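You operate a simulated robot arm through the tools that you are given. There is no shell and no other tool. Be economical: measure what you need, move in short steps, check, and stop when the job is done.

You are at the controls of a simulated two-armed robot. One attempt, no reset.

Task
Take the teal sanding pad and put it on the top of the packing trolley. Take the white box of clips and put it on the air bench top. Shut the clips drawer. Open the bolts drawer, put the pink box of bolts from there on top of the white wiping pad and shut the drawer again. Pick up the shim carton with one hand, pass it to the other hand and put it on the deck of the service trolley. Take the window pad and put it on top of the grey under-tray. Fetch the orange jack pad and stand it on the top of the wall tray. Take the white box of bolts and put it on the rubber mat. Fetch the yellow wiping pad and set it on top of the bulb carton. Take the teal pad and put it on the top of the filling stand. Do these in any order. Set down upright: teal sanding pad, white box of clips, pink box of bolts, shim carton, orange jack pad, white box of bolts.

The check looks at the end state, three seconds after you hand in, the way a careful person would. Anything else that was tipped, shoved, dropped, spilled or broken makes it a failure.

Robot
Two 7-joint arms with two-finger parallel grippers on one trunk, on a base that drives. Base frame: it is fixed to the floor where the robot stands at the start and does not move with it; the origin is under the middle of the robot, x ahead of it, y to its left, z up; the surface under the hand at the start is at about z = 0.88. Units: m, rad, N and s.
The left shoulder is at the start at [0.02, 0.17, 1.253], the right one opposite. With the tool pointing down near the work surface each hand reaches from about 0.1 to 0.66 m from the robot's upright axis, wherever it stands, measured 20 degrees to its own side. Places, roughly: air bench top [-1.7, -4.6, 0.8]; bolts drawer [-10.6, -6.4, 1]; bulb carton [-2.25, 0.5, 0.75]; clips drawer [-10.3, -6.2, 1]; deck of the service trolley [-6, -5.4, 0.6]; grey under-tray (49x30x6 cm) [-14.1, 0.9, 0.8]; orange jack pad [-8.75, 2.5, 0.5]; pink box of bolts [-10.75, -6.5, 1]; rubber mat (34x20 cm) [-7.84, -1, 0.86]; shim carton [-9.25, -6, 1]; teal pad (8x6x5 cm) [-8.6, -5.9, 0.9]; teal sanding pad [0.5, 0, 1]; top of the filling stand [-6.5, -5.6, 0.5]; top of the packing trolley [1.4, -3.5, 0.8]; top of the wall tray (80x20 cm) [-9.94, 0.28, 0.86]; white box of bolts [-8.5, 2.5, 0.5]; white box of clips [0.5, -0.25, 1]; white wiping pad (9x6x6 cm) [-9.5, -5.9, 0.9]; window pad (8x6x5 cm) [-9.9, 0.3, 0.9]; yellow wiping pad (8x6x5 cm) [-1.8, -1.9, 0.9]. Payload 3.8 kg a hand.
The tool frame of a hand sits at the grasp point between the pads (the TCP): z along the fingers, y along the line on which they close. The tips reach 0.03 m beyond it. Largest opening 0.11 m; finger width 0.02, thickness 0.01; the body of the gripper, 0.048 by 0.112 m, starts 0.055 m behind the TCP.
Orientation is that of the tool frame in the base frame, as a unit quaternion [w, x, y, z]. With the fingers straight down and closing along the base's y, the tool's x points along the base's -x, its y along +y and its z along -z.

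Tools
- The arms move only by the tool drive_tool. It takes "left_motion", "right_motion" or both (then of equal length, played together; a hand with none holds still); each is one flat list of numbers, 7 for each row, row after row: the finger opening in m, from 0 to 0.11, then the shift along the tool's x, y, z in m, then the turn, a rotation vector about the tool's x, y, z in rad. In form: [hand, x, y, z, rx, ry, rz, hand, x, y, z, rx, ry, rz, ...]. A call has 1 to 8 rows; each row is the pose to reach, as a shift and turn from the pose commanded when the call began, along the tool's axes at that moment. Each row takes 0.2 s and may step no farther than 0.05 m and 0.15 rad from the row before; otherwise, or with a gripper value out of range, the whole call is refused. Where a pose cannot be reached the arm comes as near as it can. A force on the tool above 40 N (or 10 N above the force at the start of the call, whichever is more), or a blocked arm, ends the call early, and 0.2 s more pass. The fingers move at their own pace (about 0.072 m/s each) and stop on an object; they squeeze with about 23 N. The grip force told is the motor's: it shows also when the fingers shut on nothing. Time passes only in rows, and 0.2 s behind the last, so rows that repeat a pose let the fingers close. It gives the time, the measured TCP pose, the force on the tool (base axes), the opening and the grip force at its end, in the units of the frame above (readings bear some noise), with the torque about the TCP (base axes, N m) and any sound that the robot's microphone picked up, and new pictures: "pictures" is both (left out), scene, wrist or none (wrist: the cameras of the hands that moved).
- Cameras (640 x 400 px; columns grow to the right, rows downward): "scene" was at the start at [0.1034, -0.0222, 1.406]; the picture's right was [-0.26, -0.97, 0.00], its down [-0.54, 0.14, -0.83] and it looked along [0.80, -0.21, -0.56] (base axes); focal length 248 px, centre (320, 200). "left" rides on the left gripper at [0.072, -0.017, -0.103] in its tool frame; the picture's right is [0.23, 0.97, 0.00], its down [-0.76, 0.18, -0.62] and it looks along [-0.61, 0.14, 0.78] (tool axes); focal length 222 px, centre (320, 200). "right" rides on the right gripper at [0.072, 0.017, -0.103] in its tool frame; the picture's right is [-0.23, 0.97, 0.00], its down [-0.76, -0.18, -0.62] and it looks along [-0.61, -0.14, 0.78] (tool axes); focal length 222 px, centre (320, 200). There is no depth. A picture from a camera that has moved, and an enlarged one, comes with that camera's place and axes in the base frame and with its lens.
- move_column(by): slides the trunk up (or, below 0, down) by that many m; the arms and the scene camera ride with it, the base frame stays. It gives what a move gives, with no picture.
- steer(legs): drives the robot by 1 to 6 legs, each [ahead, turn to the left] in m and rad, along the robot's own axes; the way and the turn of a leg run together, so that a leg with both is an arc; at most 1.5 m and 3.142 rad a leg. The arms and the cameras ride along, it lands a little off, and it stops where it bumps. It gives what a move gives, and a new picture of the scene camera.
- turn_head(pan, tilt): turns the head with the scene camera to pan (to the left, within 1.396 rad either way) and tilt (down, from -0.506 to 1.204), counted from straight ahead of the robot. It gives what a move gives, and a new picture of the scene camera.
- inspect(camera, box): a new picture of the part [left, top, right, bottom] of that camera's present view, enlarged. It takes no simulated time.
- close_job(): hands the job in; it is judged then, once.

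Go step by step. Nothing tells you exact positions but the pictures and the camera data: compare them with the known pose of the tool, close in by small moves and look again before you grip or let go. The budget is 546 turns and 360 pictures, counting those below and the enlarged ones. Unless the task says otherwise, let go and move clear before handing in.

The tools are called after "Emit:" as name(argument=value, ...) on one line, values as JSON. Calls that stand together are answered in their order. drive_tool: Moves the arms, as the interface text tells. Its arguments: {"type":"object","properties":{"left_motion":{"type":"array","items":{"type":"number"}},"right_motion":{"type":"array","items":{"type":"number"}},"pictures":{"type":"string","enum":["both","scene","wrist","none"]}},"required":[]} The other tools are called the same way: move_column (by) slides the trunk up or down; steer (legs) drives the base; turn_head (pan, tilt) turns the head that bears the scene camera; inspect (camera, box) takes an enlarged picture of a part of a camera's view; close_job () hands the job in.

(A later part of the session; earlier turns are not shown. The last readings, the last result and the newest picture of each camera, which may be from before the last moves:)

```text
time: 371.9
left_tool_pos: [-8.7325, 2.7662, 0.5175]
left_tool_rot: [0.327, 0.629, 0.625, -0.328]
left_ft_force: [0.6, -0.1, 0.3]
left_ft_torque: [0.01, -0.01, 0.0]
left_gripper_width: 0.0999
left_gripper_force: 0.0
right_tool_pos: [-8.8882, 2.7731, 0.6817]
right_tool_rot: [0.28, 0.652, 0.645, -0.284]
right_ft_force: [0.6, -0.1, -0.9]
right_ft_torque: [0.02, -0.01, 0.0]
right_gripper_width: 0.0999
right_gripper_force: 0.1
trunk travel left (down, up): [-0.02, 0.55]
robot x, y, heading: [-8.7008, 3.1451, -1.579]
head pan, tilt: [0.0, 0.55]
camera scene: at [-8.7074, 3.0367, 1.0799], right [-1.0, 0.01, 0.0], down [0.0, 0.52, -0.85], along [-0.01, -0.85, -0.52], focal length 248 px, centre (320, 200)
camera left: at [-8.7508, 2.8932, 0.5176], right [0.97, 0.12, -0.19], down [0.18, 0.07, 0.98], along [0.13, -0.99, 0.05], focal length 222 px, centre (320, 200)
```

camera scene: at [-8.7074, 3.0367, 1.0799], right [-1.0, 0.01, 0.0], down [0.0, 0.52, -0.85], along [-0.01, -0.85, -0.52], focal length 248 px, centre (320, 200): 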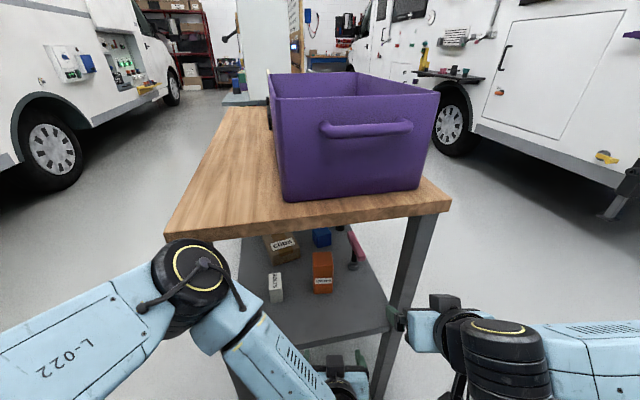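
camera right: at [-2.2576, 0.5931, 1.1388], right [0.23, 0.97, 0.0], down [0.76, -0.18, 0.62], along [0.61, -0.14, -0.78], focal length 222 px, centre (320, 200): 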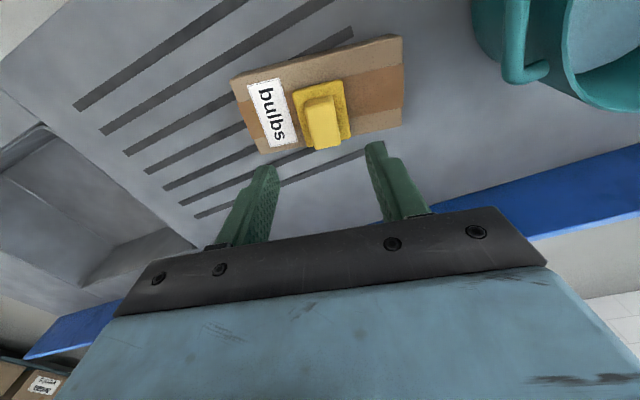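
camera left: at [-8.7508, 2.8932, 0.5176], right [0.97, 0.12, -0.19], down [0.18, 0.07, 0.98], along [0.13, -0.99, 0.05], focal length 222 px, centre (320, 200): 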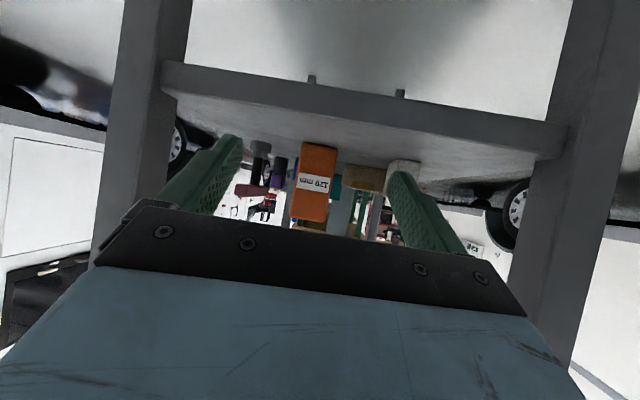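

The jack pad is centred between the fingers. Advance horizontally most of the way, then check.

Emit:
drive_tool(left_motion=[0.1, -0.025, 0.004, 0.036, 0, 0, 0, 0.1, -0.05, 0.008, 0.072, 0, 0, 0, 0.1, -0.075, 0.012, 0.108, 0, 0, 0, 0.1, -0.1, 0.012, 0.144, 0, 0, 0, 0.1, -0.125, 0.012, 0.18, 0, 0, 0])

```text
time: 373.1
left_tool_pos: [-8.7244, 2.5487, 0.5151]
left_tool_rot: [0.326, 0.63, 0.624, -0.329]
left_ft_force: [-0.1, 0.1, 0.3]
left_ft_torque: [0.0, -0.01, -0.03]
left_gripper_width: 0.1
left_gripper_force: 0.0
right_tool_pos: [-8.8888, 2.7726, 0.6828]
right_tool_rot: [0.28, 0.652, 0.645, -0.285]
right_ft_force: [0.6, 0.2, 0.2]
right_ft_torque: [0.01, 0.02, 0.01]
right_gripper_width: 0.1
right_gripper_force: 0.0
trunk travel left (down, up): [-0.02, 0.55]
robot x, y, heading: [-8.7087, 3.1504, -1.584]
head pan, tilt: [0.0, 0.55]
camera scene: at [-8.7074, 3.0367, 1.0799], right [-1.0, 0.01, 0.0], down [0.0, 0.52, -0.85], along [-0.01, -0.85, -0.52], focal length 248 px, centre (320, 200)
camera left: at [-8.7412, 2.6749, 0.5153], right [0.98, 0.12, -0.19], down [0.18, 0.07, 0.98], along [0.13, -0.99, 0.05], focal length 222 px, centre (320, 200)
```

scene: 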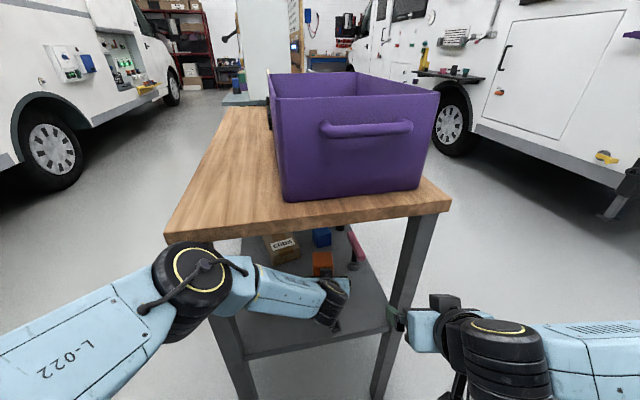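
left: 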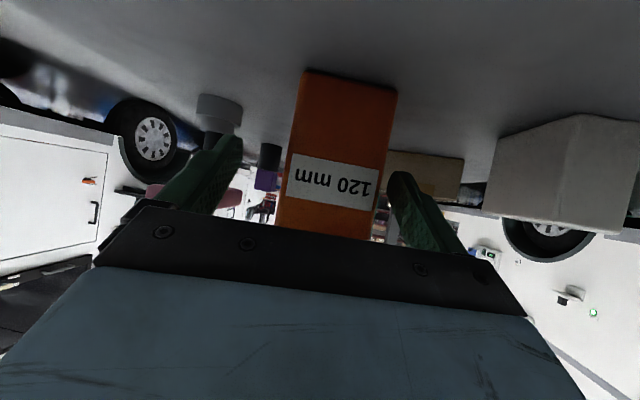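

Emit:
drive_tool(left_motion=[0.1, -0.018, 0.012, 0.027, 0, 0, 0, 0.1, -0.037, 0.012, 0.053, 0, 0, 0, 0, -0.037, 0.012, 0.053, 0, 0, 0, 0, -0.037, 0.012, 0.053, 0, 0, 0, 0, -0.037, 0.012, 0.053, 0, 0, 0], pictures="wrist")

```text
time: 374.3
left_tool_pos: [-8.7125, 2.4858, 0.5161]
left_tool_rot: [0.325, 0.63, 0.624, -0.328]
left_ft_force: [-1.0, 0.7, 0.0]
left_ft_torque: [0.01, 0.1, 0.0]
left_gripper_width: 0.0579
left_gripper_force: 22.8
right_tool_pos: [-8.8886, 2.7725, 0.6824]
right_tool_rot: [0.281, 0.651, 0.645, -0.285]
right_ft_force: [0.1, -0.5, 0.8]
right_ft_torque: [0.02, 0.0, 0.01]
right_gripper_width: 0.0999
right_gripper_force: 0.0
trunk travel left (down, up): [-0.02, 0.55]
robot x, y, heading: [-8.7054, 3.1468, -1.585]
head pan, tilt: [0.0, 0.55]
camera left: at [-8.7295, 2.6128, 0.5165], right [0.97, 0.12, -0.19], down [0.18, 0.07, 0.98], along [0.13, -0.99, 0.05], focal length 222 px, centre (320, 200)
```

left: 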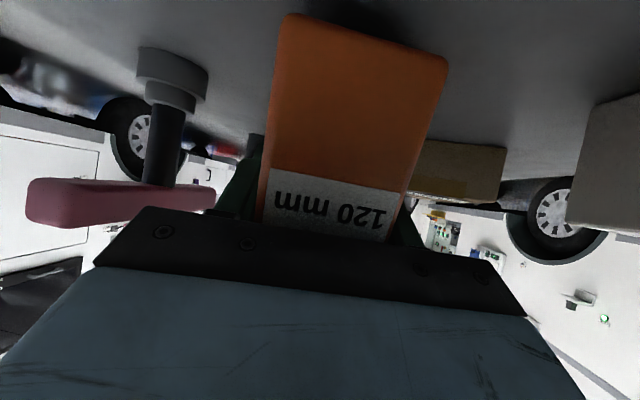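

Gripped firmly. Lift slightly and withdraw horizontally.

Emit:
drive_tool(left_motion=[0, -0.0287, 0, -0.02, 0, 0, 0, 0, -0.0029, 0, -0.057, 0, 0, 0, 0, 0.023, 0, -0.094, 0, 0, 0, 0, 0.0488, 0, -0.131, 0, 0, 0, 0, 0.0746, 0, -0.168, 0, 0, 0, 0, 0.1005, 0, -0.2045, 0, 0, 0, 0, 0.126, 0, -0.2414, 0, 0, 0, 0, 0.1435, 0, -0.266, 0, 0, 0])

```text
time: 376.1
left_tool_pos: [-8.7067, 2.7853, 0.5522]
left_tool_rot: [0.327, 0.629, 0.625, -0.328]
left_ft_force: [-0.1, -0.5, -3.5]
left_ft_torque: [-0.06, 0.01, 0.02]
left_gripper_width: 0.0577
left_gripper_force: 23.2
right_tool_pos: [-8.8895, 2.7717, 0.6825]
right_tool_rot: [0.28, 0.652, 0.644, -0.285]
right_ft_force: [-0.2, -1.3, -1.0]
right_ft_torque: [0.02, -0.02, -0.01]
right_gripper_width: 0.0998
right_gripper_force: 0.1
trunk travel left (down, up): [-0.02, 0.55]
robot x, y, heading: [-8.7039, 3.1478, -1.583]
head pan, tilt: [0.0, 0.55]
camera scene: at [-8.7074, 3.0366, 1.0799], right [-1.0, 0.01, 0.0], down [0.0, 0.52, -0.85], along [-0.01, -0.85, -0.52], focal length 248 px, centre (320, 200)
camera left: at [-8.7251, 2.9125, 0.553], right [0.97, 0.12, -0.19], down [0.18, 0.07, 0.98], along [0.14, -0.99, 0.05], focal length 222 px, centre (320, 200)
```

scene: 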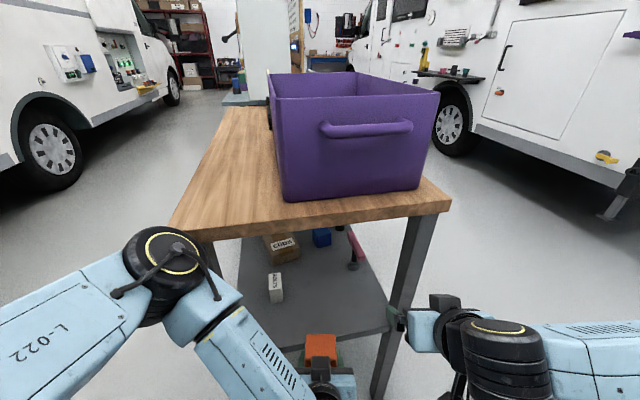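
left: 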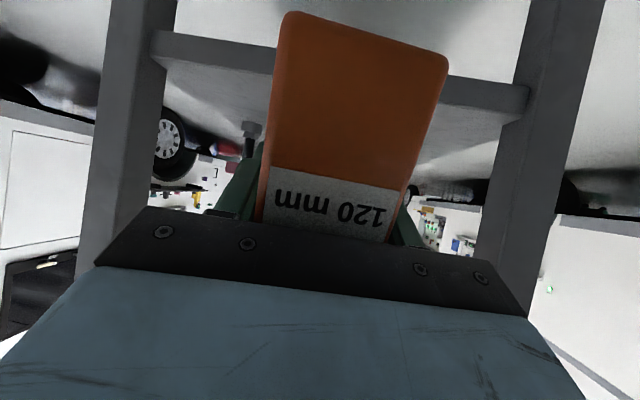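

Jack pad secured. Back up, tuck the left hand up and aside, and bring the right hand down to shelf height for the bolts box.

Emit:
steer(legs=[[-0.3, 0]])

Emit:
drive_tool(left_motion=[0, -0.029, 0.026, -0.02, 0, 0, 0, 0, -0.058, 0.052, -0.04, 0, 0, 0, 0, -0.088, 0.077, -0.061, 0, 0, 0, 0, -0.117, 0.103, -0.081, 0, 0, 0, 0, -0.146, 0.129, -0.102, 0, 0, 0, 0, -0.176, 0.155, -0.122, 0, 0, 0, 0, -0.205, 0.18, -0.1425, 0, 0, 0], right_motion=[0.1, 0.022, 0.012, 0.0204, 0, -0.02, 0, 0.1, 0.044, 0.024, 0.041, 0, -0.04, 0, 0.1, 0.066, 0.036, 0.061, 0, -0.06, 0, 0.1, 0.088, 0.048, 0.082, 0, -0.08, 0, 0.1, 0.11, 0.06, 0.102, 0, -0.1, 0, 0.1, 0.132, 0.072, 0.122, 0, -0.12, 0, 0.1, 0.154, 0.085, 0.143, 0, -0.14, 0], pictures="none")

Emit:
steer(legs=[[0, 0.35]])

```text
time: 378.1
left_tool_pos: [-8.7067, 3.085, 0.5534]
left_tool_rot: [0.326, 0.631, 0.623, -0.328]
left_ft_force: [-0.1, -0.9, -2.8]
left_ft_torque: [-0.04, 0.01, 0.01]
left_gripper_width: 0.0579
left_gripper_force: 23.3
right_tool_pos: [-8.8886, 3.0736, 0.6819]
right_tool_rot: [0.279, 0.653, 0.643, -0.285]
right_ft_force: [-0.2, -0.8, 0.1]
right_ft_torque: [-0.04, 0.02, -0.01]
right_gripper_width: 0.0999
right_gripper_force: 0.1
trunk travel left (down, up): [-0.02, 0.55]
robot x, y, heading: [-8.6976, 3.446, -1.582]
head pan, tilt: [0.0, 0.55]
camera scene: at [-8.7049, 3.3368, 1.0799], right [-1.0, 0.01, 0.0], down [0.01, 0.52, -0.85], along [-0.01, -0.85, -0.52], focal length 248 px, centre (320, 200)
```

scene: 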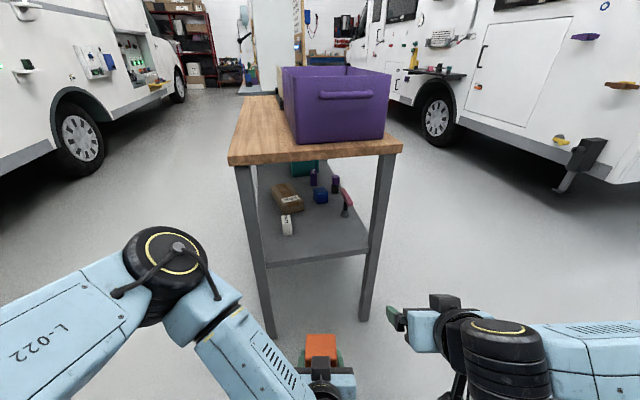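

```text
time: 379.8
left_tool_pos: [-8.5456, 3.0339, 0.8005]
left_tool_rot: [0.325, 0.631, 0.624, -0.328]
left_ft_force: [-0.2, 0.4, -3.4]
left_ft_torque: [-0.03, 0.0, -0.01]
left_gripper_width: 0.0582
left_gripper_force: 23.2
left hand out of reach, approached as far as the arm can: row 5, 6, 7
right_tool_pos: [-8.7617, 3.0661, 0.5011]
right_tool_rot: [0.316, 0.636, 0.62, -0.334]
right_ft_force: [-0.2, 0.8, 0.0]
right_ft_torque: [-0.01, -0.02, -0.02]
right_gripper_width: 0.1002
right_gripper_force: 0.1
right hand out of reach, approached as far as the arm can: row 2, 3, 4, 5, 6, 7
trunk travel left (down, up): [-0.02, 0.55]
robot x, y, heading: [-8.7014, 3.4456, -1.58]
head pan, tilt: [0.0, 0.55]
```

```text
time: 381.2
left_tool_pos: [-8.4143, 3.1108, 0.8005]
left_tool_rot: [0.377, 0.514, 0.723, -0.267]
left_ft_force: [-0.5, 0.0, -3.2]
left_ft_torque: [-0.06, -0.01, 0.01]
left_gripper_width: 0.0578
left_gripper_force: 22.9
right_tool_pos: [-8.628, 3.0669, 0.502]
right_tool_rot: [0.367, 0.52, 0.721, -0.273]
right_ft_force: [0.2, 0.9, 0.4]
right_ft_torque: [0.01, 0.0, -0.01]
right_gripper_width: 0.0999
right_gripper_force: 0.1
trunk travel left (down, up): [-0.02, 0.55]
robot x, y, heading: [-8.7015, 3.447, -1.235]
head pan, tilt: [0.0, 0.55]
camera scene: at [-8.667, 3.3431, 1.0799], right [-0.94, -0.33, 0.0], down [-0.17, 0.49, -0.85], along [0.28, -0.81, -0.52], focal length 248 px, centre (320, 200)
```

scene: 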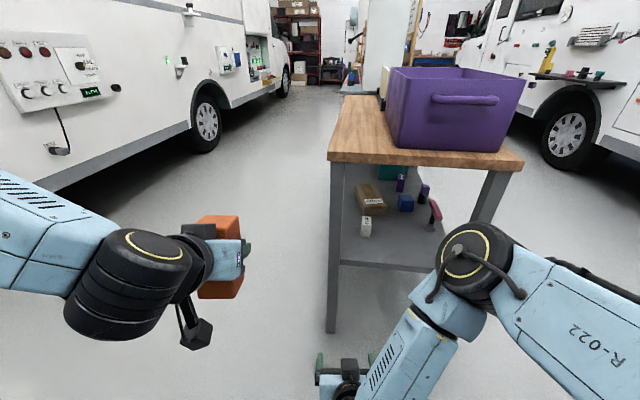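

Emit:
inspect(camera="scene", box=[330, 170, 450, 245])

Emit:
drive_tool(left_motion=[0, -0.027, 0.04, -0.019, 0, 0, 0, 0, -0.054, 0.08, -0.038, 0, 0, 0, 0, -0.082, 0.12, -0.057, 0, 0, 0], right_motion=[0.1, 0, -0.045, 0, 0, 0, 0, 0.1, 0, -0.09, 0, 0, 0, 0, 0.1, 0, -0.13, 0, 0, 0, 0], pictures="none")

```text
5.33 times, centred on (390, 208) of scene
camera zoom: at [-8.667, 3.3431, 1.0799], right [-0.94, -0.33, 0.0], down [-0.17, 0.49, -0.85], along [0.28, -0.81, -0.52], focal length 1325 px, centre (-53, 160)
```

zoom: 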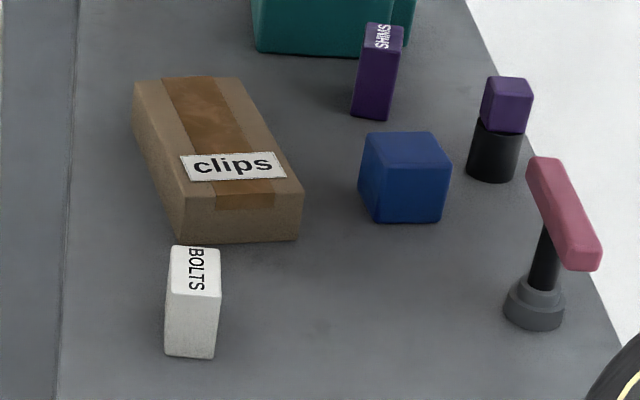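

```text
refused: row 1 steps farther than a row can; nothing moved
```

Emit:
drive_tool(left_motion=[0, -0.02, 0.03, -0.014, 0, 0, 0, 0, -0.041, 0.06, -0.028, 0, 0, 0, 0, -0.061, 0.09, -0.043, 0, 0, 0, 0, -0.082, 0.12, -0.057, 0, 0, 0], right_motion=[0.1, 0, -0.035, 0, 0.02, 0, 0.014, 0.1, 0, -0.07, 0, 0.04, 0, 0.028, 0.1, 0, -0.105, 0, 0.06, 0, 0.042, 0.1, 0, -0.13, 0, 0.082, 0, 0.057], pictures="none")

Emit:
steer(legs=[[0.26, 0]])

```text
time: 382.2
left_tool_pos: [-8.3025, 3.152, 0.8989]
left_tool_rot: [0.378, 0.513, 0.723, -0.267]
left_ft_force: [0.4, -0.5, -2.9]
left_ft_torque: [-0.01, -0.03, -0.02]
left_gripper_width: 0.058
left_gripper_force: 22.9
left hand out of reach, approached as far as the arm can: row 1, 2, 3
right_tool_pos: [-8.6867, 3.034, 0.5298]
right_tool_rot: [0.347, 0.556, 0.696, -0.293]
right_ft_force: [0.5, 0.1, -0.5]
right_ft_torque: [-0.01, 0.0, 0.0]
right_gripper_width: 0.1001
right_gripper_force: 0.0
right hand out of reach, approached as far as the arm can: row 1, 2, 3, 4
trunk travel left (down, up): [-0.02, 0.55]
robot x, y, heading: [-8.6971, 3.4453, -1.236]
head pan, tilt: [0.0, 0.55]
```

```text
time: 384.1
left_tool_pos: [-8.2192, 2.9152, 0.8995]
left_tool_rot: [0.377, 0.513, 0.724, -0.266]
left_ft_force: [0.1, -1.2, -3.1]
left_ft_torque: [-0.03, 0.02, 0.02]
left_gripper_width: 0.058
left_gripper_force: 23.0
right_tool_pos: [-8.6038, 2.7984, 0.5313]
right_tool_rot: [0.347, 0.556, 0.696, -0.294]
right_ft_force: [0.3, 0.3, 0.2]
right_ft_torque: [0.04, 0.0, 0.02]
right_gripper_width: 0.0999
right_gripper_force: 0.1
trunk travel left (down, up): [-0.02, 0.55]
robot x, y, heading: [-8.6179, 3.2132, -1.234]
head pan, tilt: [0.0, 0.55]
camera scene: at [-8.5841, 3.1068, 1.0799], right [-0.94, -0.33, 0.0], down [-0.17, 0.49, -0.85], along [0.28, -0.8, -0.52], focal length 248 px, centre (320, 200)
```

scene: 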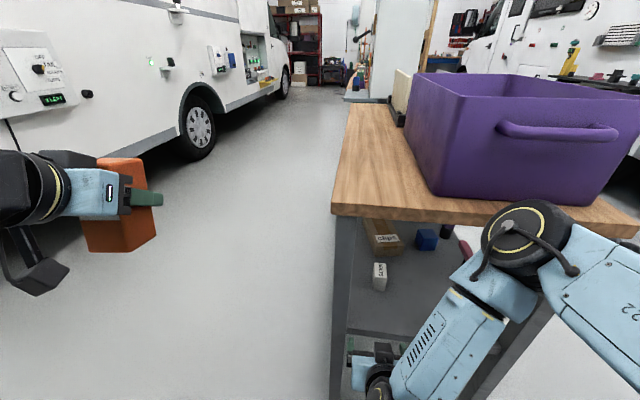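

Advancing the right hand under the table toward the bolts box, stopping short to check.

Emit:
drive_tool(right_motion=[0.09, -0.001, -0.03, 0.036, 0, 0, 0, 0.09, -0.01, -0.032, 0.068, 0, 0, 0, 0.09, -0.021, -0.032, 0.102, 0, 0, 0, 0.09, -0.04, -0.033, 0.137, 0, 0, 0, 0.09, -0.0606, -0.033, 0.172, 0, 0, 0])

```text
time: 385.3
left_tool_pos: [-8.22, 2.9152, 0.8999]
left_tool_rot: [0.377, 0.513, 0.724, -0.266]
left_ft_force: [0.4, -0.5, -2.9]
left_ft_torque: [-0.08, -0.01, -0.02]
left_gripper_width: 0.0579
left_gripper_force: 22.9
right_tool_pos: [-8.5888, 2.6164, 0.4829]
right_tool_rot: [0.342, 0.558, 0.697, -0.294]
right_ft_force: [0.5, 0.1, -0.5]
right_ft_torque: [0.01, 0.0, -0.02]
right_gripper_width: 0.0899
right_gripper_force: 0.1
right hand out of reach, approached as far as the arm can: row 1, 2, 3, 4, 5
trunk travel left (down, up): [-0.02, 0.55]
robot x, y, heading: [-8.6167, 3.2139, -1.232]
head pan, tilt: [0.0, 0.55]
camera scene: at [-8.5842, 3.1069, 1.0799], right [-0.94, -0.33, 0.0], down [-0.17, 0.49, -0.85], along [0.28, -0.8, -0.52], focal length 248 px, centre (320, 200)
camera right: at [-8.5971, 2.7423, 0.4857], right [0.99, 0.07, 0.16], down [-0.16, 0.02, 0.99], along [0.06, -1.0, 0.03], focal length 222 px, centre (320, 200)
```

scene: 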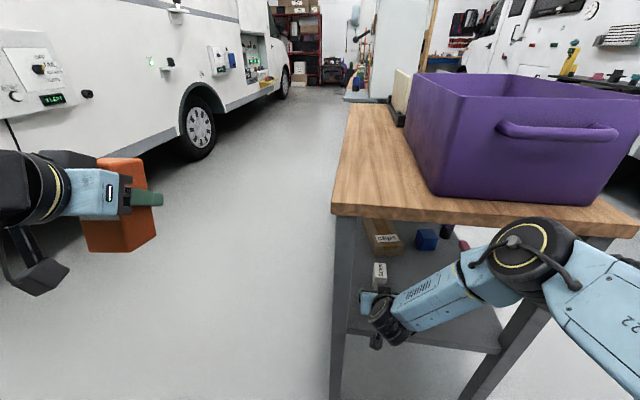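
right: 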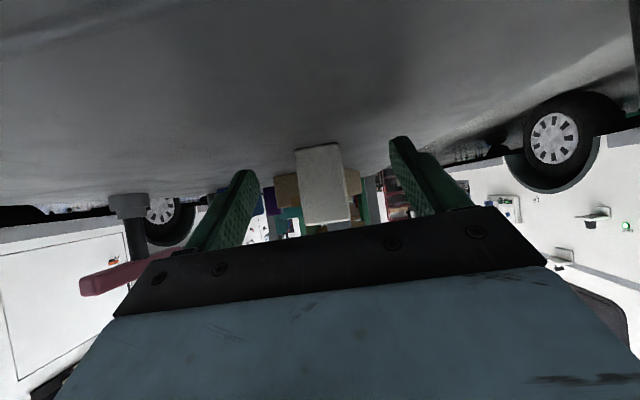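

The box is centred between the fingers. Advance and grip.

Emit:
drive_tool(right_motion=[0.09, -0.02, -0.004, 0.029, 0, 0, 0, 0.09, -0.04, -0.008, 0.058, 0, 0, 0, 0.09, -0.0594, -0.0126, 0.0876, 0, 0, 0, 0, -0.0594, -0.0126, 0.0876, 0, 0, 0, 0, -0.0594, -0.0126, 0.0876, 0, 0, 0, 0, -0.0594, -0.0126, 0.0876, 0, 0, 0], pictures="wrist")

```text
time: 386.7
left_tool_pos: [-8.2192, 2.9163, 0.8988]
left_tool_rot: [0.377, 0.513, 0.724, -0.266]
left_ft_force: [-0.8, -0.1, -3.5]
left_ft_torque: [-0.05, -0.01, 0.01]
left_gripper_width: 0.0577
left_gripper_force: 23.1
right_tool_pos: [-8.5801, 2.5114, 0.4795]
right_tool_rot: [0.347, 0.556, 0.696, -0.294]
right_ft_force: [1.1, 0.2, 0.8]
right_ft_torque: [0.03, -0.02, -0.04]
right_gripper_width: 0.0358
right_gripper_force: 23.4
trunk travel left (down, up): [-0.02, 0.55]
robot x, y, heading: [-8.6191, 3.2133, -1.232]
head pan, tilt: [0.0, 0.55]
camera right: at [-8.5894, 2.6375, 0.4801], right [0.98, 0.07, 0.16], down [-0.16, 0.02, 0.99], along [0.07, -1.0, 0.03], focal length 222 px, centre (320, 200)
```

right: 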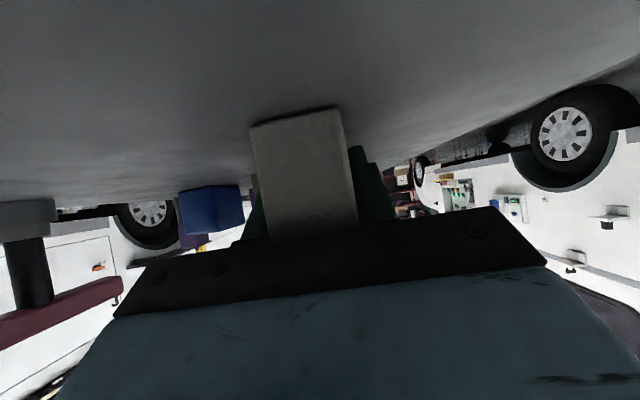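

Gripped. Lift a little and withdraw.

Emit:
drive_tool(right_motion=[0, -0.0243, 0, -0.0176, 0, 0, 0, 0, 0.0027, 0.0065, -0.0553, 0, 0, 0, 0, 0.0297, 0.013, -0.093, 0, 0, 0, 0, 0.0567, 0.0195, -0.1307, 0, 0, 0, 0, 0.0837, 0.026, -0.1684, 0, 0, 0, 0, 0.1107, 0.0325, -0.2061, 0, 0, 0])

Emit:
steer(legs=[[-0.3, 0]])

```text
time: 388.1
left_tool_pos: [-8.2192, 2.9145, 0.8982]
left_tool_rot: [0.376, 0.514, 0.723, -0.267]
left_ft_force: [0.2, 0.1, -3.7]
left_ft_torque: [-0.05, -0.03, -0.02]
left_gripper_width: 0.0581
left_gripper_force: 22.9
right_tool_pos: [-8.593, 2.7493, 0.5128]
right_tool_rot: [0.343, 0.558, 0.695, -0.295]
right_ft_force: [-0.2, -0.3, -1.1]
right_ft_torque: [0.01, 0.01, -0.01]
right_gripper_width: 0.0356
right_gripper_force: 22.9
right hand out of reach, approached as far as the arm can: row 5, 6
trunk travel left (down, up): [-0.02, 0.55]
robot x, y, heading: [-8.6143, 3.2129, -1.231]
head pan, tilt: [0.0, 0.55]
camera scene: at [-8.5842, 3.1069, 1.0799], right [-0.94, -0.33, 0.0], down [-0.17, 0.49, -0.85], along [0.28, -0.8, -0.52], focal length 248 px, centre (320, 200)
camera right: at [-8.6005, 2.8749, 0.5141], right [0.99, 0.07, 0.16], down [-0.16, 0.02, 0.99], along [0.06, -1.0, 0.03], focal length 222 px, centre (320, 200)
```

scene: 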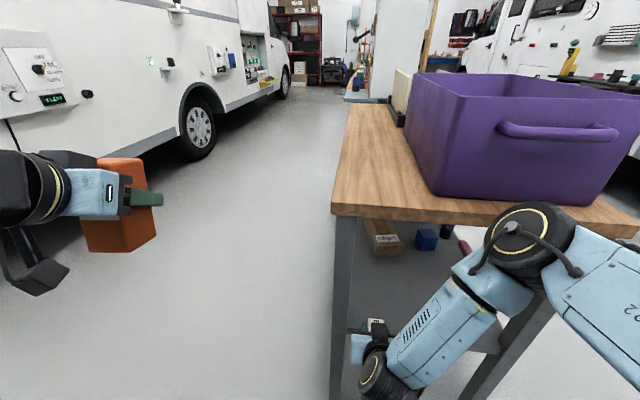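
right: 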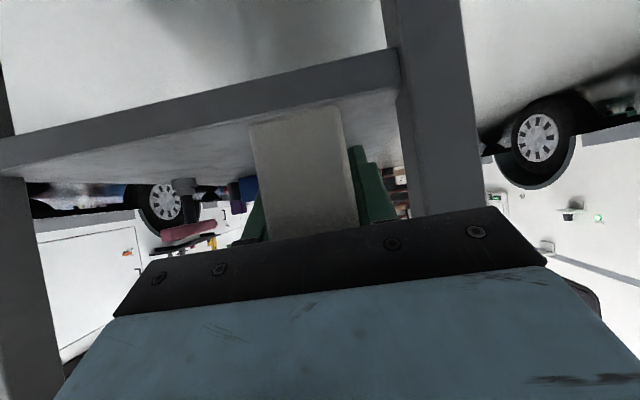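

```text
time: 390.1
left_tool_pos: [-8.3169, 3.1892, 0.8982]
left_tool_rot: [0.376, 0.515, 0.722, -0.268]
left_ft_force: [-0.1, 0.2, -2.3]
left_ft_torque: [-0.05, 0.0, 0.01]
left_gripper_width: 0.058
left_gripper_force: 23.4
right_tool_pos: [-8.6892, 3.0247, 0.5127]
right_tool_rot: [0.342, 0.559, 0.695, -0.296]
right_ft_force: [0.3, -0.2, -0.8]
right_ft_torque: [0.0, -0.03, 0.01]
right_gripper_width: 0.0356
right_gripper_force: 22.8
trunk travel left (down, up): [-0.02, 0.55]
robot x, y, heading: [-8.7148, 3.4817, -1.236]
head pan, tilt: [0.0, 0.55]
camera scene: at [-8.6807, 3.3822, 1.0799], right [-0.94, -0.33, 0.0], down [-0.17, 0.49, -0.85], along [0.28, -0.81, -0.52], focal length 248 px, centre (320, 200)
```

scene: 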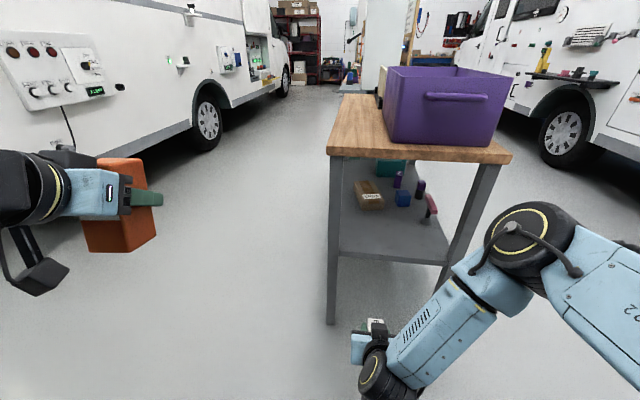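

Both objects are held. Raise the trunk and enter the west corridor along the second van, toward the wall tray.

Emit:
move_column(by=0.33)

Emit:
steer(legs=[[0, -1.49], [0.74, 0], [0, 1.15]])

```text
time: 393.3
left_tool_pos: [-8.3167, 3.1898, 1.2281]
left_tool_rot: [0.377, 0.514, 0.723, -0.267]
left_ft_force: [0.5, 0.2, -3.0]
left_ft_torque: [-0.05, 0.0, 0.02]
left_gripper_width: 0.058
left_gripper_force: 23.2
right_tool_pos: [-8.6898, 3.0243, 0.8417]
right_tool_rot: [0.343, 0.558, 0.695, -0.295]
right_ft_force: [0.1, 0.0, -0.5]
right_ft_torque: [-0.04, 0.0, -0.01]
right_gripper_width: 0.0357
right_gripper_force: 23.0
trunk travel left (down, up): [-0.35, 0.22]
robot x, y, heading: [-8.7114, 3.4876, -1.236]
head pan, tilt: [0.0, 0.55]
```

```text
time: 403.8
left_tool_pos: [-9.108, 2.7658, 1.2275]
left_tool_rot: [0.327, 0.628, 0.626, -0.326]
left_ft_force: [-0.8, 0.0, -3.2]
left_ft_torque: [-0.03, -0.02, -0.02]
left_gripper_width: 0.0579
left_gripper_force: 22.7
right_tool_pos: [-9.5143, 2.732, 0.8419]
right_tool_rot: [0.288, 0.668, 0.591, -0.349]
right_ft_force: [0.4, -0.1, -1.7]
right_ft_torque: [-0.03, 0.03, -0.01]
right_gripper_width: 0.0358
right_gripper_force: 22.7
trunk travel left (down, up): [-0.35, 0.22]
robot x, y, heading: [-9.3839, 3.18, -1.574]
head pan, tilt: [0.0, 0.55]
camera scene: at [-9.388, 3.0667, 1.4099], right [-1.0, 0.0, 0.0], down [0.0, 0.52, -0.85], along [0.0, -0.85, -0.52], focal length 248 px, centre (320, 200)
```

scene: 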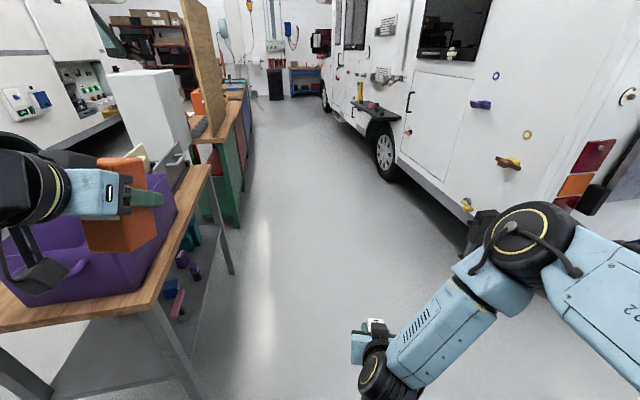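

Emit:
steer(legs=[[0, -0.09], [1.5, 0], [0, 0.09], [0.6, 0]])

Emit:
turn_head(pan=-0.6, tilt=0.55)

```text
time: 415.1
left_tool_pos: [-9.2862, 0.6834, 1.2269]
left_tool_rot: [0.323, 0.635, 0.619, -0.33]
left_ft_force: [0.4, 0.1, -2.8]
left_ft_torque: [-0.06, -0.02, 0.01]
left_gripper_width: 0.0578
left_gripper_force: 22.9
right_tool_pos: [-9.6939, 0.659, 0.8412]
right_tool_rot: [0.284, 0.674, 0.584, -0.352]
right_ft_force: [-0.1, -0.3, -1.0]
right_ft_torque: [0.02, -0.03, 0.0]
right_gripper_width: 0.0358
right_gripper_force: 22.9
trunk travel left (down, up): [-0.35, 0.22]
robot x, y, heading: [-9.553, 1.0985, -1.597]
head pan, tilt: [0.0, 0.55]
camera scene: at [-9.5596, 0.9901, 1.4098], right [-1.0, 0.03, 0.0], down [0.01, 0.52, -0.85], along [-0.02, -0.85, -0.52], focal length 248 px, centre (320, 200)
```

scene: 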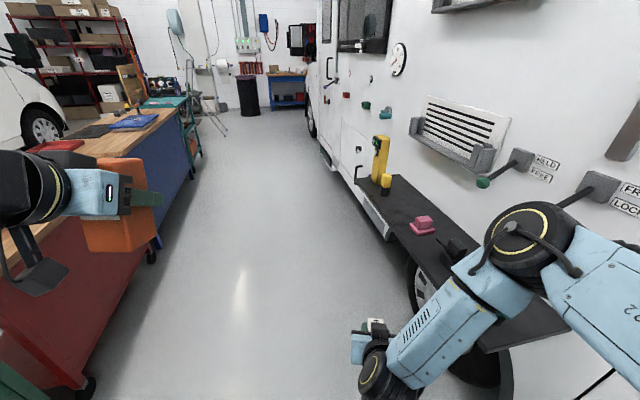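

```text
time: 416.1
left_tool_pos: [-9.2867, 0.6844, 1.2288]
left_tool_rot: [0.323, 0.635, 0.619, -0.33]
left_ft_force: [-0.3, -0.7, -3.4]
left_ft_torque: [-0.01, -0.01, -0.01]
left_gripper_width: 0.058
left_gripper_force: 23.3
right_tool_pos: [-9.6942, 0.659, 0.8421]
right_tool_rot: [0.283, 0.675, 0.583, -0.352]
right_ft_force: [0.9, -0.6, -1.3]
right_ft_torque: [0.0, 0.03, 0.01]
right_gripper_width: 0.036
right_gripper_force: 23.2
trunk travel left (down, up): [-0.35, 0.22]
robot x, y, heading: [-9.552, 1.102, -1.596]
head pan, tilt: [-0.6, 0.55]
camera scene: at [-9.6099, 1.0076, 1.4099], right [-0.81, 0.59, 0.0], down [0.31, 0.42, -0.85], along [-0.5, -0.69, -0.52], focal length 248 px, centre (320, 200)
```

scene: 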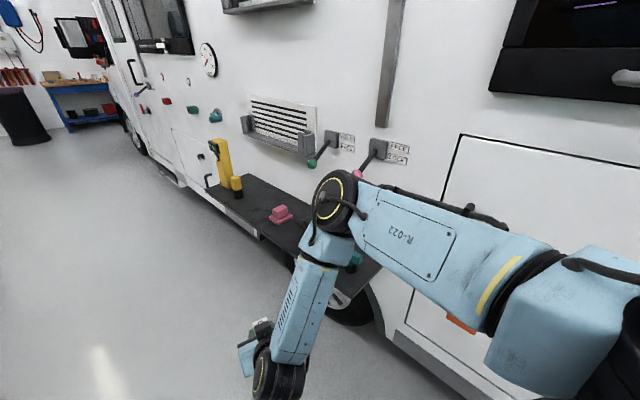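

The pink pad at [-9.93, 0.31] is the window pad, on the black wall tray. I'll raise the trunk, shift away from the van, and turn to face the tray.

Emit:
move_column(by=0.2)

Emit:
steer(legs=[[0, -0.32], [-0.6, 0], [0, 0.32], [1.27, 0], [0, -1.54]])

Emit:
turn_head(pan=0.0, tilt=0.75)

```text
time: 418.3
left_tool_pos: [-9.2859, 0.6826, 1.4267]
left_tool_rot: [0.323, 0.635, 0.619, -0.33]
left_ft_force: [-0.3, -0.4, -3.6]
left_ft_torque: [-0.03, 0.0, 0.03]
left_gripper_width: 0.0581
left_gripper_force: 23.4
right_tool_pos: [-9.6928, 0.6601, 1.0427]
right_tool_rot: [0.284, 0.675, 0.583, -0.352]
right_ft_force: [-0.2, 0.0, -1.1]
right_ft_torque: [0.0, -0.01, 0.03]
right_gripper_width: 0.0358
right_gripper_force: 23.4
trunk travel left (down, up): [-0.55, 0.02]
robot x, y, heading: [-9.5512, 1.1004, -1.598]
head pan, tilt: [-0.6, 0.55]
```

```text
time: 433.6
left_tool_pos: [-9.8041, 0.1419, 1.427]
left_tool_rot: [-0.005, 0.887, -0.01, -0.462]
left_ft_force: [-0.1, 0.5, -3.0]
left_ft_torque: [0.03, 0.04, -0.05]
left_gripper_width: 0.0577
left_gripper_force: 22.6
right_tool_pos: [-9.8285, 0.5504, 1.0427]
right_tool_rot: [-0.047, 0.89, -0.062, -0.449]
right_ft_force: [-0.4, -0.1, -1.3]
right_ft_torque: [0.01, 0.0, 0.0]
right_gripper_width: 0.0358
right_gripper_force: 23.3
trunk travel left (down, up): [-0.55, 0.02]
robot x, y, heading: [-9.3869, 0.4126, 3.117]
head pan, tilt: [-0.6, 0.55]
camera scene: at [-9.484, 0.4644, 1.6099], right [0.58, 0.81, 0.0], down [0.42, -0.31, -0.85], along [-0.69, 0.5, -0.52], focal length 248 px, centre (320, 200)
```

scene: 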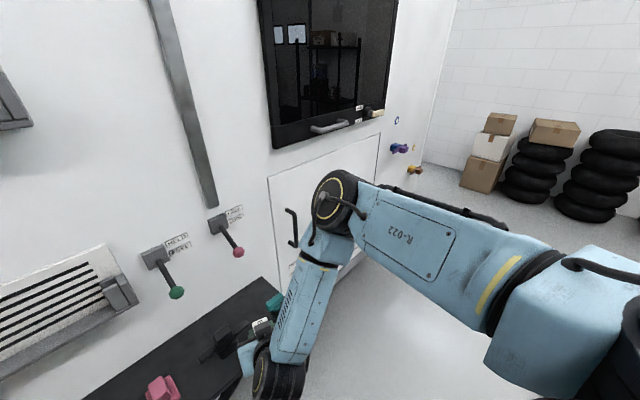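

```text
time: 434.6
left_tool_pos: [-9.8044, 0.1426, 1.4278]
left_tool_rot: [-0.006, 0.887, -0.011, -0.462]
left_ft_force: [-0.5, -0.1, -3.3]
left_ft_torque: [0.0, 0.06, -0.01]
left_gripper_width: 0.058
left_gripper_force: 22.7
right_tool_pos: [-9.8277, 0.5496, 1.0426]
right_tool_rot: [-0.047, 0.889, -0.063, -0.451]
right_ft_force: [0.2, 0.4, -0.8]
right_ft_torque: [0.01, 0.04, 0.0]
right_gripper_width: 0.0357
right_gripper_force: 22.9
trunk travel left (down, up): [-0.55, 0.02]
robot x, y, heading: [-9.3875, 0.4091, 3.111]
head pan, tilt: [0.0, 0.75]
camera scene: at [-9.4939, 0.4139, 1.5925], right [0.02, 1.0, 0.0], down [0.68, -0.02, -0.73], along [-0.73, 0.02, -0.68], focal length 248 px, centre (320, 200)
```

scene: 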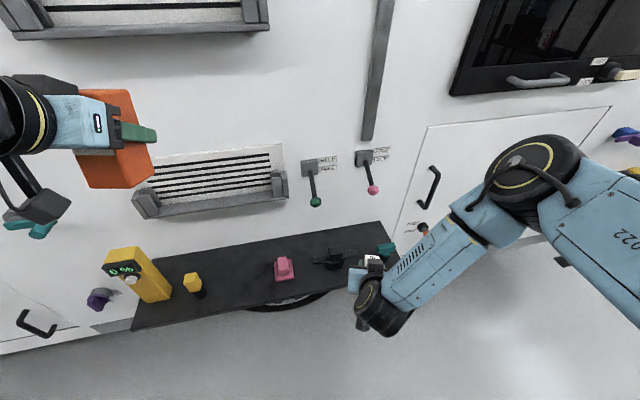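

Free spot for the jack pad on the tray is around [-9.90, 0.16], between the little yellow item and the pink pad. Lowering the left hand in front of the tray first.

Emit:
drive_tool(left_motion=[0, 0.0405, -0.002, 0.028, 0, 0, 0, 0, 0.081, -0.004, 0.056, 0, 0, 0, 0, 0.1215, -0.006, 0.084, 0, 0, 0, 0, 0.162, -0.008, 0.112, 0, 0, 0, 0, 0.2025, -0.01, 0.14, 0, 0, 0, 0, 0.243, -0.012, 0.168, 0, 0, 0, 0, 0.2835, -0.015, 0.196, 0, 0, 0])

```text
time: 436.2
left_tool_pos: [-9.8045, 0.1472, 1.2676]
left_tool_rot: [-0.005, 0.887, -0.01, -0.462]
left_ft_force: [0.6, -0.3, -3.6]
left_ft_torque: [-0.04, 0.03, -0.02]
left_gripper_width: 0.058
left_gripper_force: 23.3
left hand out of reach, approached as far as the arm can: row 1, 2, 3, 4, 5, 6, 7
right_tool_pos: [-9.8289, 0.5504, 1.0433]
right_tool_rot: [-0.048, 0.889, -0.064, -0.45]
right_ft_force: [0.2, 0.5, -1.0]
right_ft_torque: [-0.02, -0.01, 0.0]
right_gripper_width: 0.0355
right_gripper_force: 22.5
trunk travel left (down, up): [-0.55, 0.02]
robot x, y, heading: [-9.3869, 0.4156, 3.117]
head pan, tilt: [0.0, 0.75]
camera scene: at [-9.4938, 0.414, 1.5925], right [0.02, 1.0, 0.0], down [0.68, -0.02, -0.73], along [-0.73, 0.02, -0.68], focal length 248 px, centre (320, 200)
camera left: at [-9.6799, 0.1614, 1.2673], right [0.11, -0.98, -0.18], down [0.07, -0.18, 0.98], along [-0.99, -0.12, 0.05], focal length 222 px, centre (320, 200)
```

scene: 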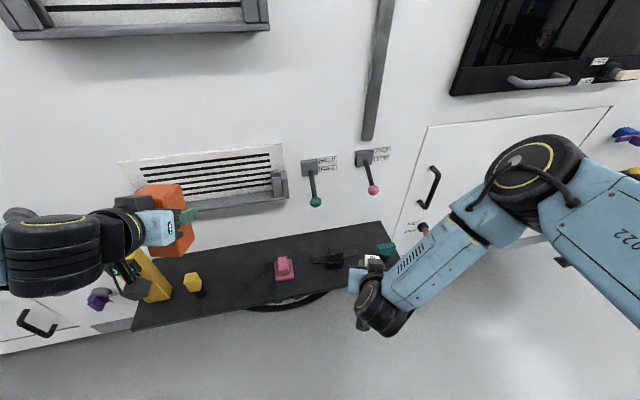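
left: 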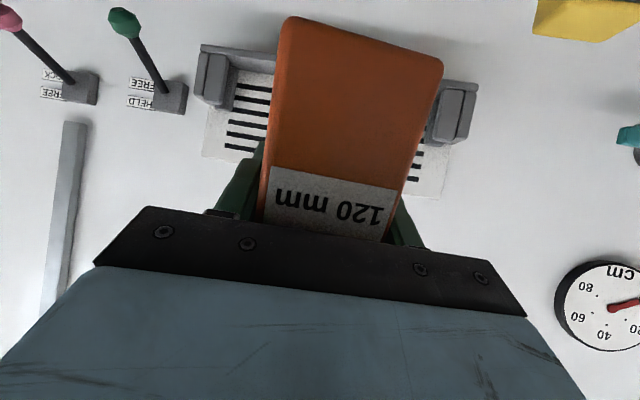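

Arm is too folded to go lower; I'll raise the right hand, then lower the trunk so the left hand comes down to tray height.

Emit:
drive_tool(right_motion=[0, -0.031, -0.015, -0.022, 0, 0, 0, 0, -0.062, -0.03, -0.044, 0, 0, 0, 0, -0.093, -0.045, -0.066, 0, 0, 0, 0, -0.124, -0.06, -0.088, 0, 0, 0], left_motion=[0, 0, 0, 0, 0, 0, 0, 0, 0, 0, 0, 0, 0, 0, 0, 0, 0, 0, 0, 0, 0, 0, 0, 0, 0, 0, 0, 0], pictures="none")

Emit:
move_column(by=-0.25)

Emit:
inspect(camera="scene", box=[0, 0, 640, 400])

```text
time: 437.2
left_tool_pos: [-9.8043, 0.1475, 1.2664]
left_tool_rot: [-0.005, 0.887, -0.011, -0.461]
left_ft_force: [0.3, 0.8, -2.8]
left_ft_torque: [0.03, 0.06, 0.03]
left_gripper_width: 0.058
left_gripper_force: 23.0
right_tool_pos: [-9.8216, 0.6082, 1.1954]
right_tool_rot: [-0.047, 0.89, -0.062, -0.449]
right_ft_force: [0.2, 0.6, -1.4]
right_ft_torque: [-0.01, 0.02, 0.05]
right_gripper_width: 0.0358
right_gripper_force: 23.1
trunk travel left (down, up): [-0.55, 0.02]
robot x, y, heading: [-9.3854, 0.4132, 3.112]
head pan, tilt: [0.0, 0.75]
```

```text
time: 439.8
left_tool_pos: [-9.8056, 0.147, 1.0173]
left_tool_rot: [-0.005, 0.887, -0.01, -0.462]
left_ft_force: [-0.3, 0.3, -3.6]
left_ft_torque: [0.01, 0.04, -0.01]
left_gripper_width: 0.058
left_gripper_force: 23.3
right_tool_pos: [-9.8214, 0.606, 0.9463]
right_tool_rot: [-0.048, 0.889, -0.064, -0.45]
right_ft_force: [0.9, 0.4, 0.6]
right_ft_torque: [0.01, -0.02, -0.02]
right_gripper_width: 0.0358
right_gripper_force: 23.2
trunk travel left (down, up): [-0.3, 0.27]
robot x, y, heading: [-9.3862, 0.41, 3.112]
head pan, tilt: [0.0, 0.75]
```

```text
1.00 times, centred on (320, 200) of scene (not enlarged: the box is as wide or as high as the picture)
camera zoom: at [-9.4938, 0.4139, 1.3426], right [0.02, 1.0, 0.0], down [0.68, -0.02, -0.73], along [-0.73, 0.02, -0.68], focal length 248 px, centre (320, 200)
```

zoom: 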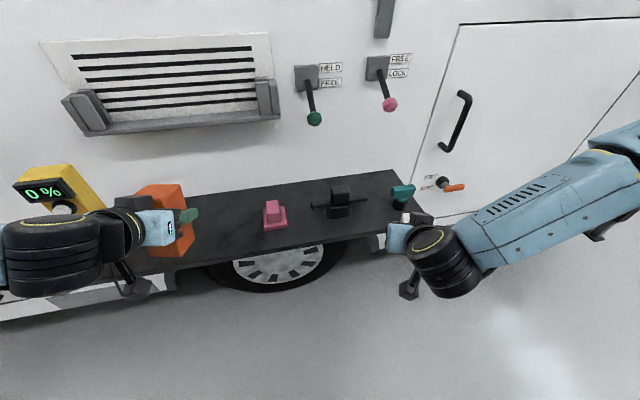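

Height is right. Move forward over the tray and partly down.

Emit:
drive_tool(left_motion=[0, -0.023, -0.005, 0.033, 0, 0, 0, 0, -0.043, -0.01, 0.0615, 0, 0, 0, 0, -0.0266, -0.01, 0.073, 0, 0, 0, 0, -0.0102, -0.01, 0.0843, 0, 0, 0])

```text
time: 440.8
left_tool_pos: [-9.8776, 0.1572, 0.9784]
left_tool_rot: [-0.005, 0.887, -0.011, -0.462]
left_ft_force: [-0.3, -0.6, -3.3]
left_ft_torque: [0.0, 0.01, -0.01]
left_gripper_width: 0.0582
left_gripper_force: 23.7
right_tool_pos: [-9.8236, 0.6068, 0.9449]
right_tool_rot: [-0.048, 0.89, -0.063, -0.449]
right_ft_force: [-0.7, 0.2, -0.4]
right_ft_torque: [0.02, 0.02, 0.0]
right_gripper_width: 0.0355
right_gripper_force: 23.1
trunk travel left (down, up): [-0.3, 0.27]
robot x, y, heading: [-9.3891, 0.41, 3.118]
head pan, tilt: [0.0, 0.75]
camera scene: at [-9.4941, 0.4137, 1.3425], right [0.02, 1.0, 0.0], down [0.68, -0.02, -0.73], along [-0.73, 0.02, -0.68], focal length 248 px, centre (320, 200)
camera left: at [-9.754, 0.1719, 0.9789], right [0.11, -0.98, -0.18], down [0.07, -0.18, 0.98], along [-0.99, -0.12, 0.05], focal length 222 px, centre (320, 200)
```

scene: 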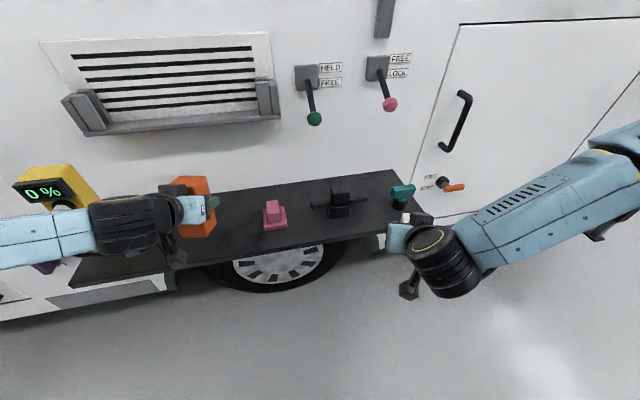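
left: 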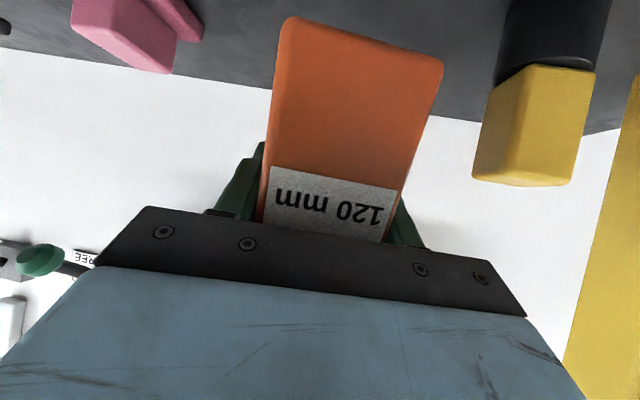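

Emit:
drive_tool(left_motion=[0, 0.0098, 0, 0.0068, 0, 0, 0, 0, 0.0147, 0, 0.0103, 0, 0, 0, 0, 0.0188, 0, 0.0131, 0, 0, 0, 0, 0.0229, 0, 0.016, 0, 0, 0, 0, 0.027, 0, 0.0188, 0, 0, 0, 0, 0.0311, 0, 0.0217, 0, 0, 0], pictures="none")

```text
time: 442.2
left_tool_pos: [-9.8781, 0.1585, 0.9781]
left_tool_rot: [-0.005, 0.887, -0.011, -0.462]
left_ft_force: [-0.1, 0.0, -2.6]
left_ft_torque: [-0.04, 0.04, -0.02]
left_gripper_width: 0.0578
left_gripper_force: 22.9
left hand out of reach, approached as far as the arm can: row 1, 2, 3, 4, 5, 6
right_tool_pos: [-9.8228, 0.6068, 0.9461]
right_tool_rot: [-0.047, 0.89, -0.062, -0.45]
right_ft_force: [0.7, -0.8, -0.4]
right_ft_torque: [0.03, 0.01, -0.01]
right_gripper_width: 0.0357
right_gripper_force: 22.8
trunk travel left (down, up): [-0.3, 0.27]
robot x, y, heading: [-9.385, 0.4111, 3.123]
head pan, tilt: [0.0, 0.75]
```

The arm can't go lower in this posture; use small trunk steps and watch the force.

Emit:
move_column(by=-0.016)

Emit:
move_column(by=-0.005)

```text
time: 442.8
left_tool_pos: [-9.8795, 0.1569, 0.9614]
left_tool_rot: [-0.004, 0.887, -0.01, -0.461]
left_ft_force: [-0.3, -0.7, -2.9]
left_ft_torque: [0.01, 0.03, -0.04]
left_gripper_width: 0.058
left_gripper_force: 23.0
right_tool_pos: [-9.8231, 0.606, 0.9294]
right_tool_rot: [-0.047, 0.89, -0.063, -0.45]
right_ft_force: [0.0, 0.4, -1.1]
right_ft_torque: [0.01, 0.01, 0.02]
right_gripper_width: 0.036
right_gripper_force: 22.9
trunk travel left (down, up): [-0.284, 0.286]
robot x, y, heading: [-9.3883, 0.4103, 3.113]
head pan, tilt: [0.0, 0.75]
```

```text
time: 443.3
left_tool_pos: [-9.8781, 0.1576, 0.9579]
left_tool_rot: [-0.005, 0.887, -0.011, -0.462]
left_ft_force: [0.0, 0.7, -3.4]
left_ft_torque: [-0.01, 0.02, -0.01]
left_gripper_width: 0.0584
left_gripper_force: 22.9
right_tool_pos: [-9.8228, 0.6051, 0.9244]
right_tool_rot: [-0.047, 0.89, -0.062, -0.45]
right_ft_force: [-1.1, 0.1, -0.6]
right_ft_torque: [-0.01, 0.0, -0.01]
right_gripper_width: 0.0358
right_gripper_force: 23.2
trunk travel left (down, up): [-0.279, 0.291]
robot x, y, heading: [-9.3865, 0.4137, 3.117]
head pan, tilt: [0.0, 0.75]
```

Emit:
move_column(by=-0.01)

Emit:
move_column(by=-0.006)

Emit:
move_column(by=-0.005)

```text
time: 443.9
left_tool_pos: [-9.879, 0.1579, 0.9476]
left_tool_rot: [-0.004, 0.887, -0.009, -0.462]
left_ft_force: [0.5, -0.3, -2.9]
left_ft_torque: [0.03, 0.02, 0.0]
left_gripper_width: 0.0581
left_gripper_force: 22.7
right_tool_pos: [-9.8227, 0.606, 0.9154]
right_tool_rot: [-0.047, 0.89, -0.063, -0.45]
right_ft_force: [-0.7, 0.0, -1.9]
right_ft_torque: [0.0, 0.01, 0.0]
right_gripper_width: 0.0357
right_gripper_force: 23.1
trunk travel left (down, up): [-0.269, 0.301]
robot x, y, heading: [-9.3849, 0.4081, 3.117]
head pan, tilt: [0.0, 0.75]
```

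```text
time: 444.5
left_tool_pos: [-9.8793, 0.1592, 0.9416]
left_tool_rot: [-0.005, 0.887, -0.011, -0.461]
left_ft_force: [0.1, -0.4, -3.0]
left_ft_torque: [0.0, 0.03, 0.02]
left_gripper_width: 0.058
left_gripper_force: 22.6
right_tool_pos: [-9.8227, 0.6061, 0.9087]
right_tool_rot: [-0.046, 0.89, -0.061, -0.45]
right_ft_force: [-1.0, 0.3, -0.2]
right_ft_torque: [0.01, 0.02, -0.03]
right_gripper_width: 0.0357
right_gripper_force: 23.0
trunk travel left (down, up): [-0.263, 0.307]
robot x, y, heading: [-9.388, 0.4104, 3.117]
head pan, tilt: [0.0, 0.75]
```

```text
time: 445.0
left_tool_pos: [-9.8781, 0.1587, 0.9361]
left_tool_rot: [-0.005, 0.887, -0.01, -0.462]
left_ft_force: [-0.8, -0.1, -2.7]
left_ft_torque: [-0.01, 0.06, 0.04]
left_gripper_width: 0.0582
left_gripper_force: 22.9
right_tool_pos: [-9.8219, 0.6064, 0.9049]
right_tool_rot: [-0.047, 0.89, -0.062, -0.45]
right_ft_force: [0.1, 0.1, -1.4]
right_ft_torque: [0.0, -0.01, 0.02]
right_gripper_width: 0.0359
right_gripper_force: 23.1
trunk travel left (down, up): [-0.258, 0.312]
robot x, y, heading: [-9.3846, 0.4107, 3.115]
head pan, tilt: [0.0, 0.75]
```

Emit:
inspect(camera="left", box=[180, 0, 560, 240])

Emit:
inspect(camera="scene", box=[100, 120, 340, 270])

```text
1.67 times, centred on (370, 120) of left
camera zoom: at [-9.7535, 0.1721, 0.9371], right [0.11, -0.98, -0.18], down [0.07, -0.18, 0.98], along [-0.99, -0.12, 0.05], focal length 370 px, centre (237, 333)
```

zoom: 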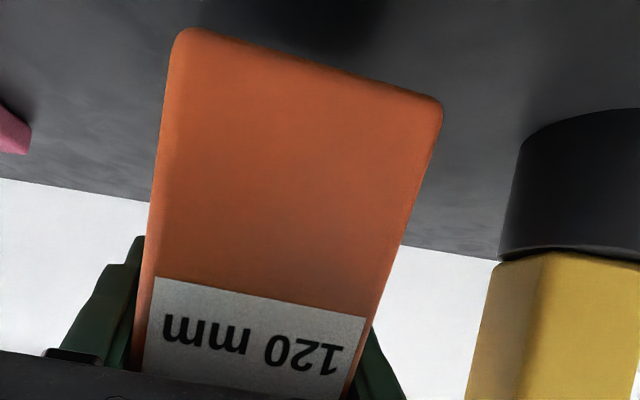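

```text
2.67 times, centred on (220, 195) of scene
camera zoom: at [-9.4938, 0.4139, 1.3005], right [0.02, 1.0, 0.0], down [0.68, -0.02, -0.73], along [-0.73, 0.02, -0.68], focal length 662 px, centre (587, 213)
```

zoom: 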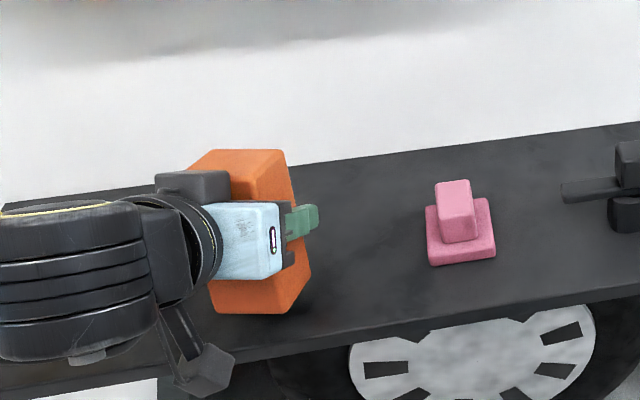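

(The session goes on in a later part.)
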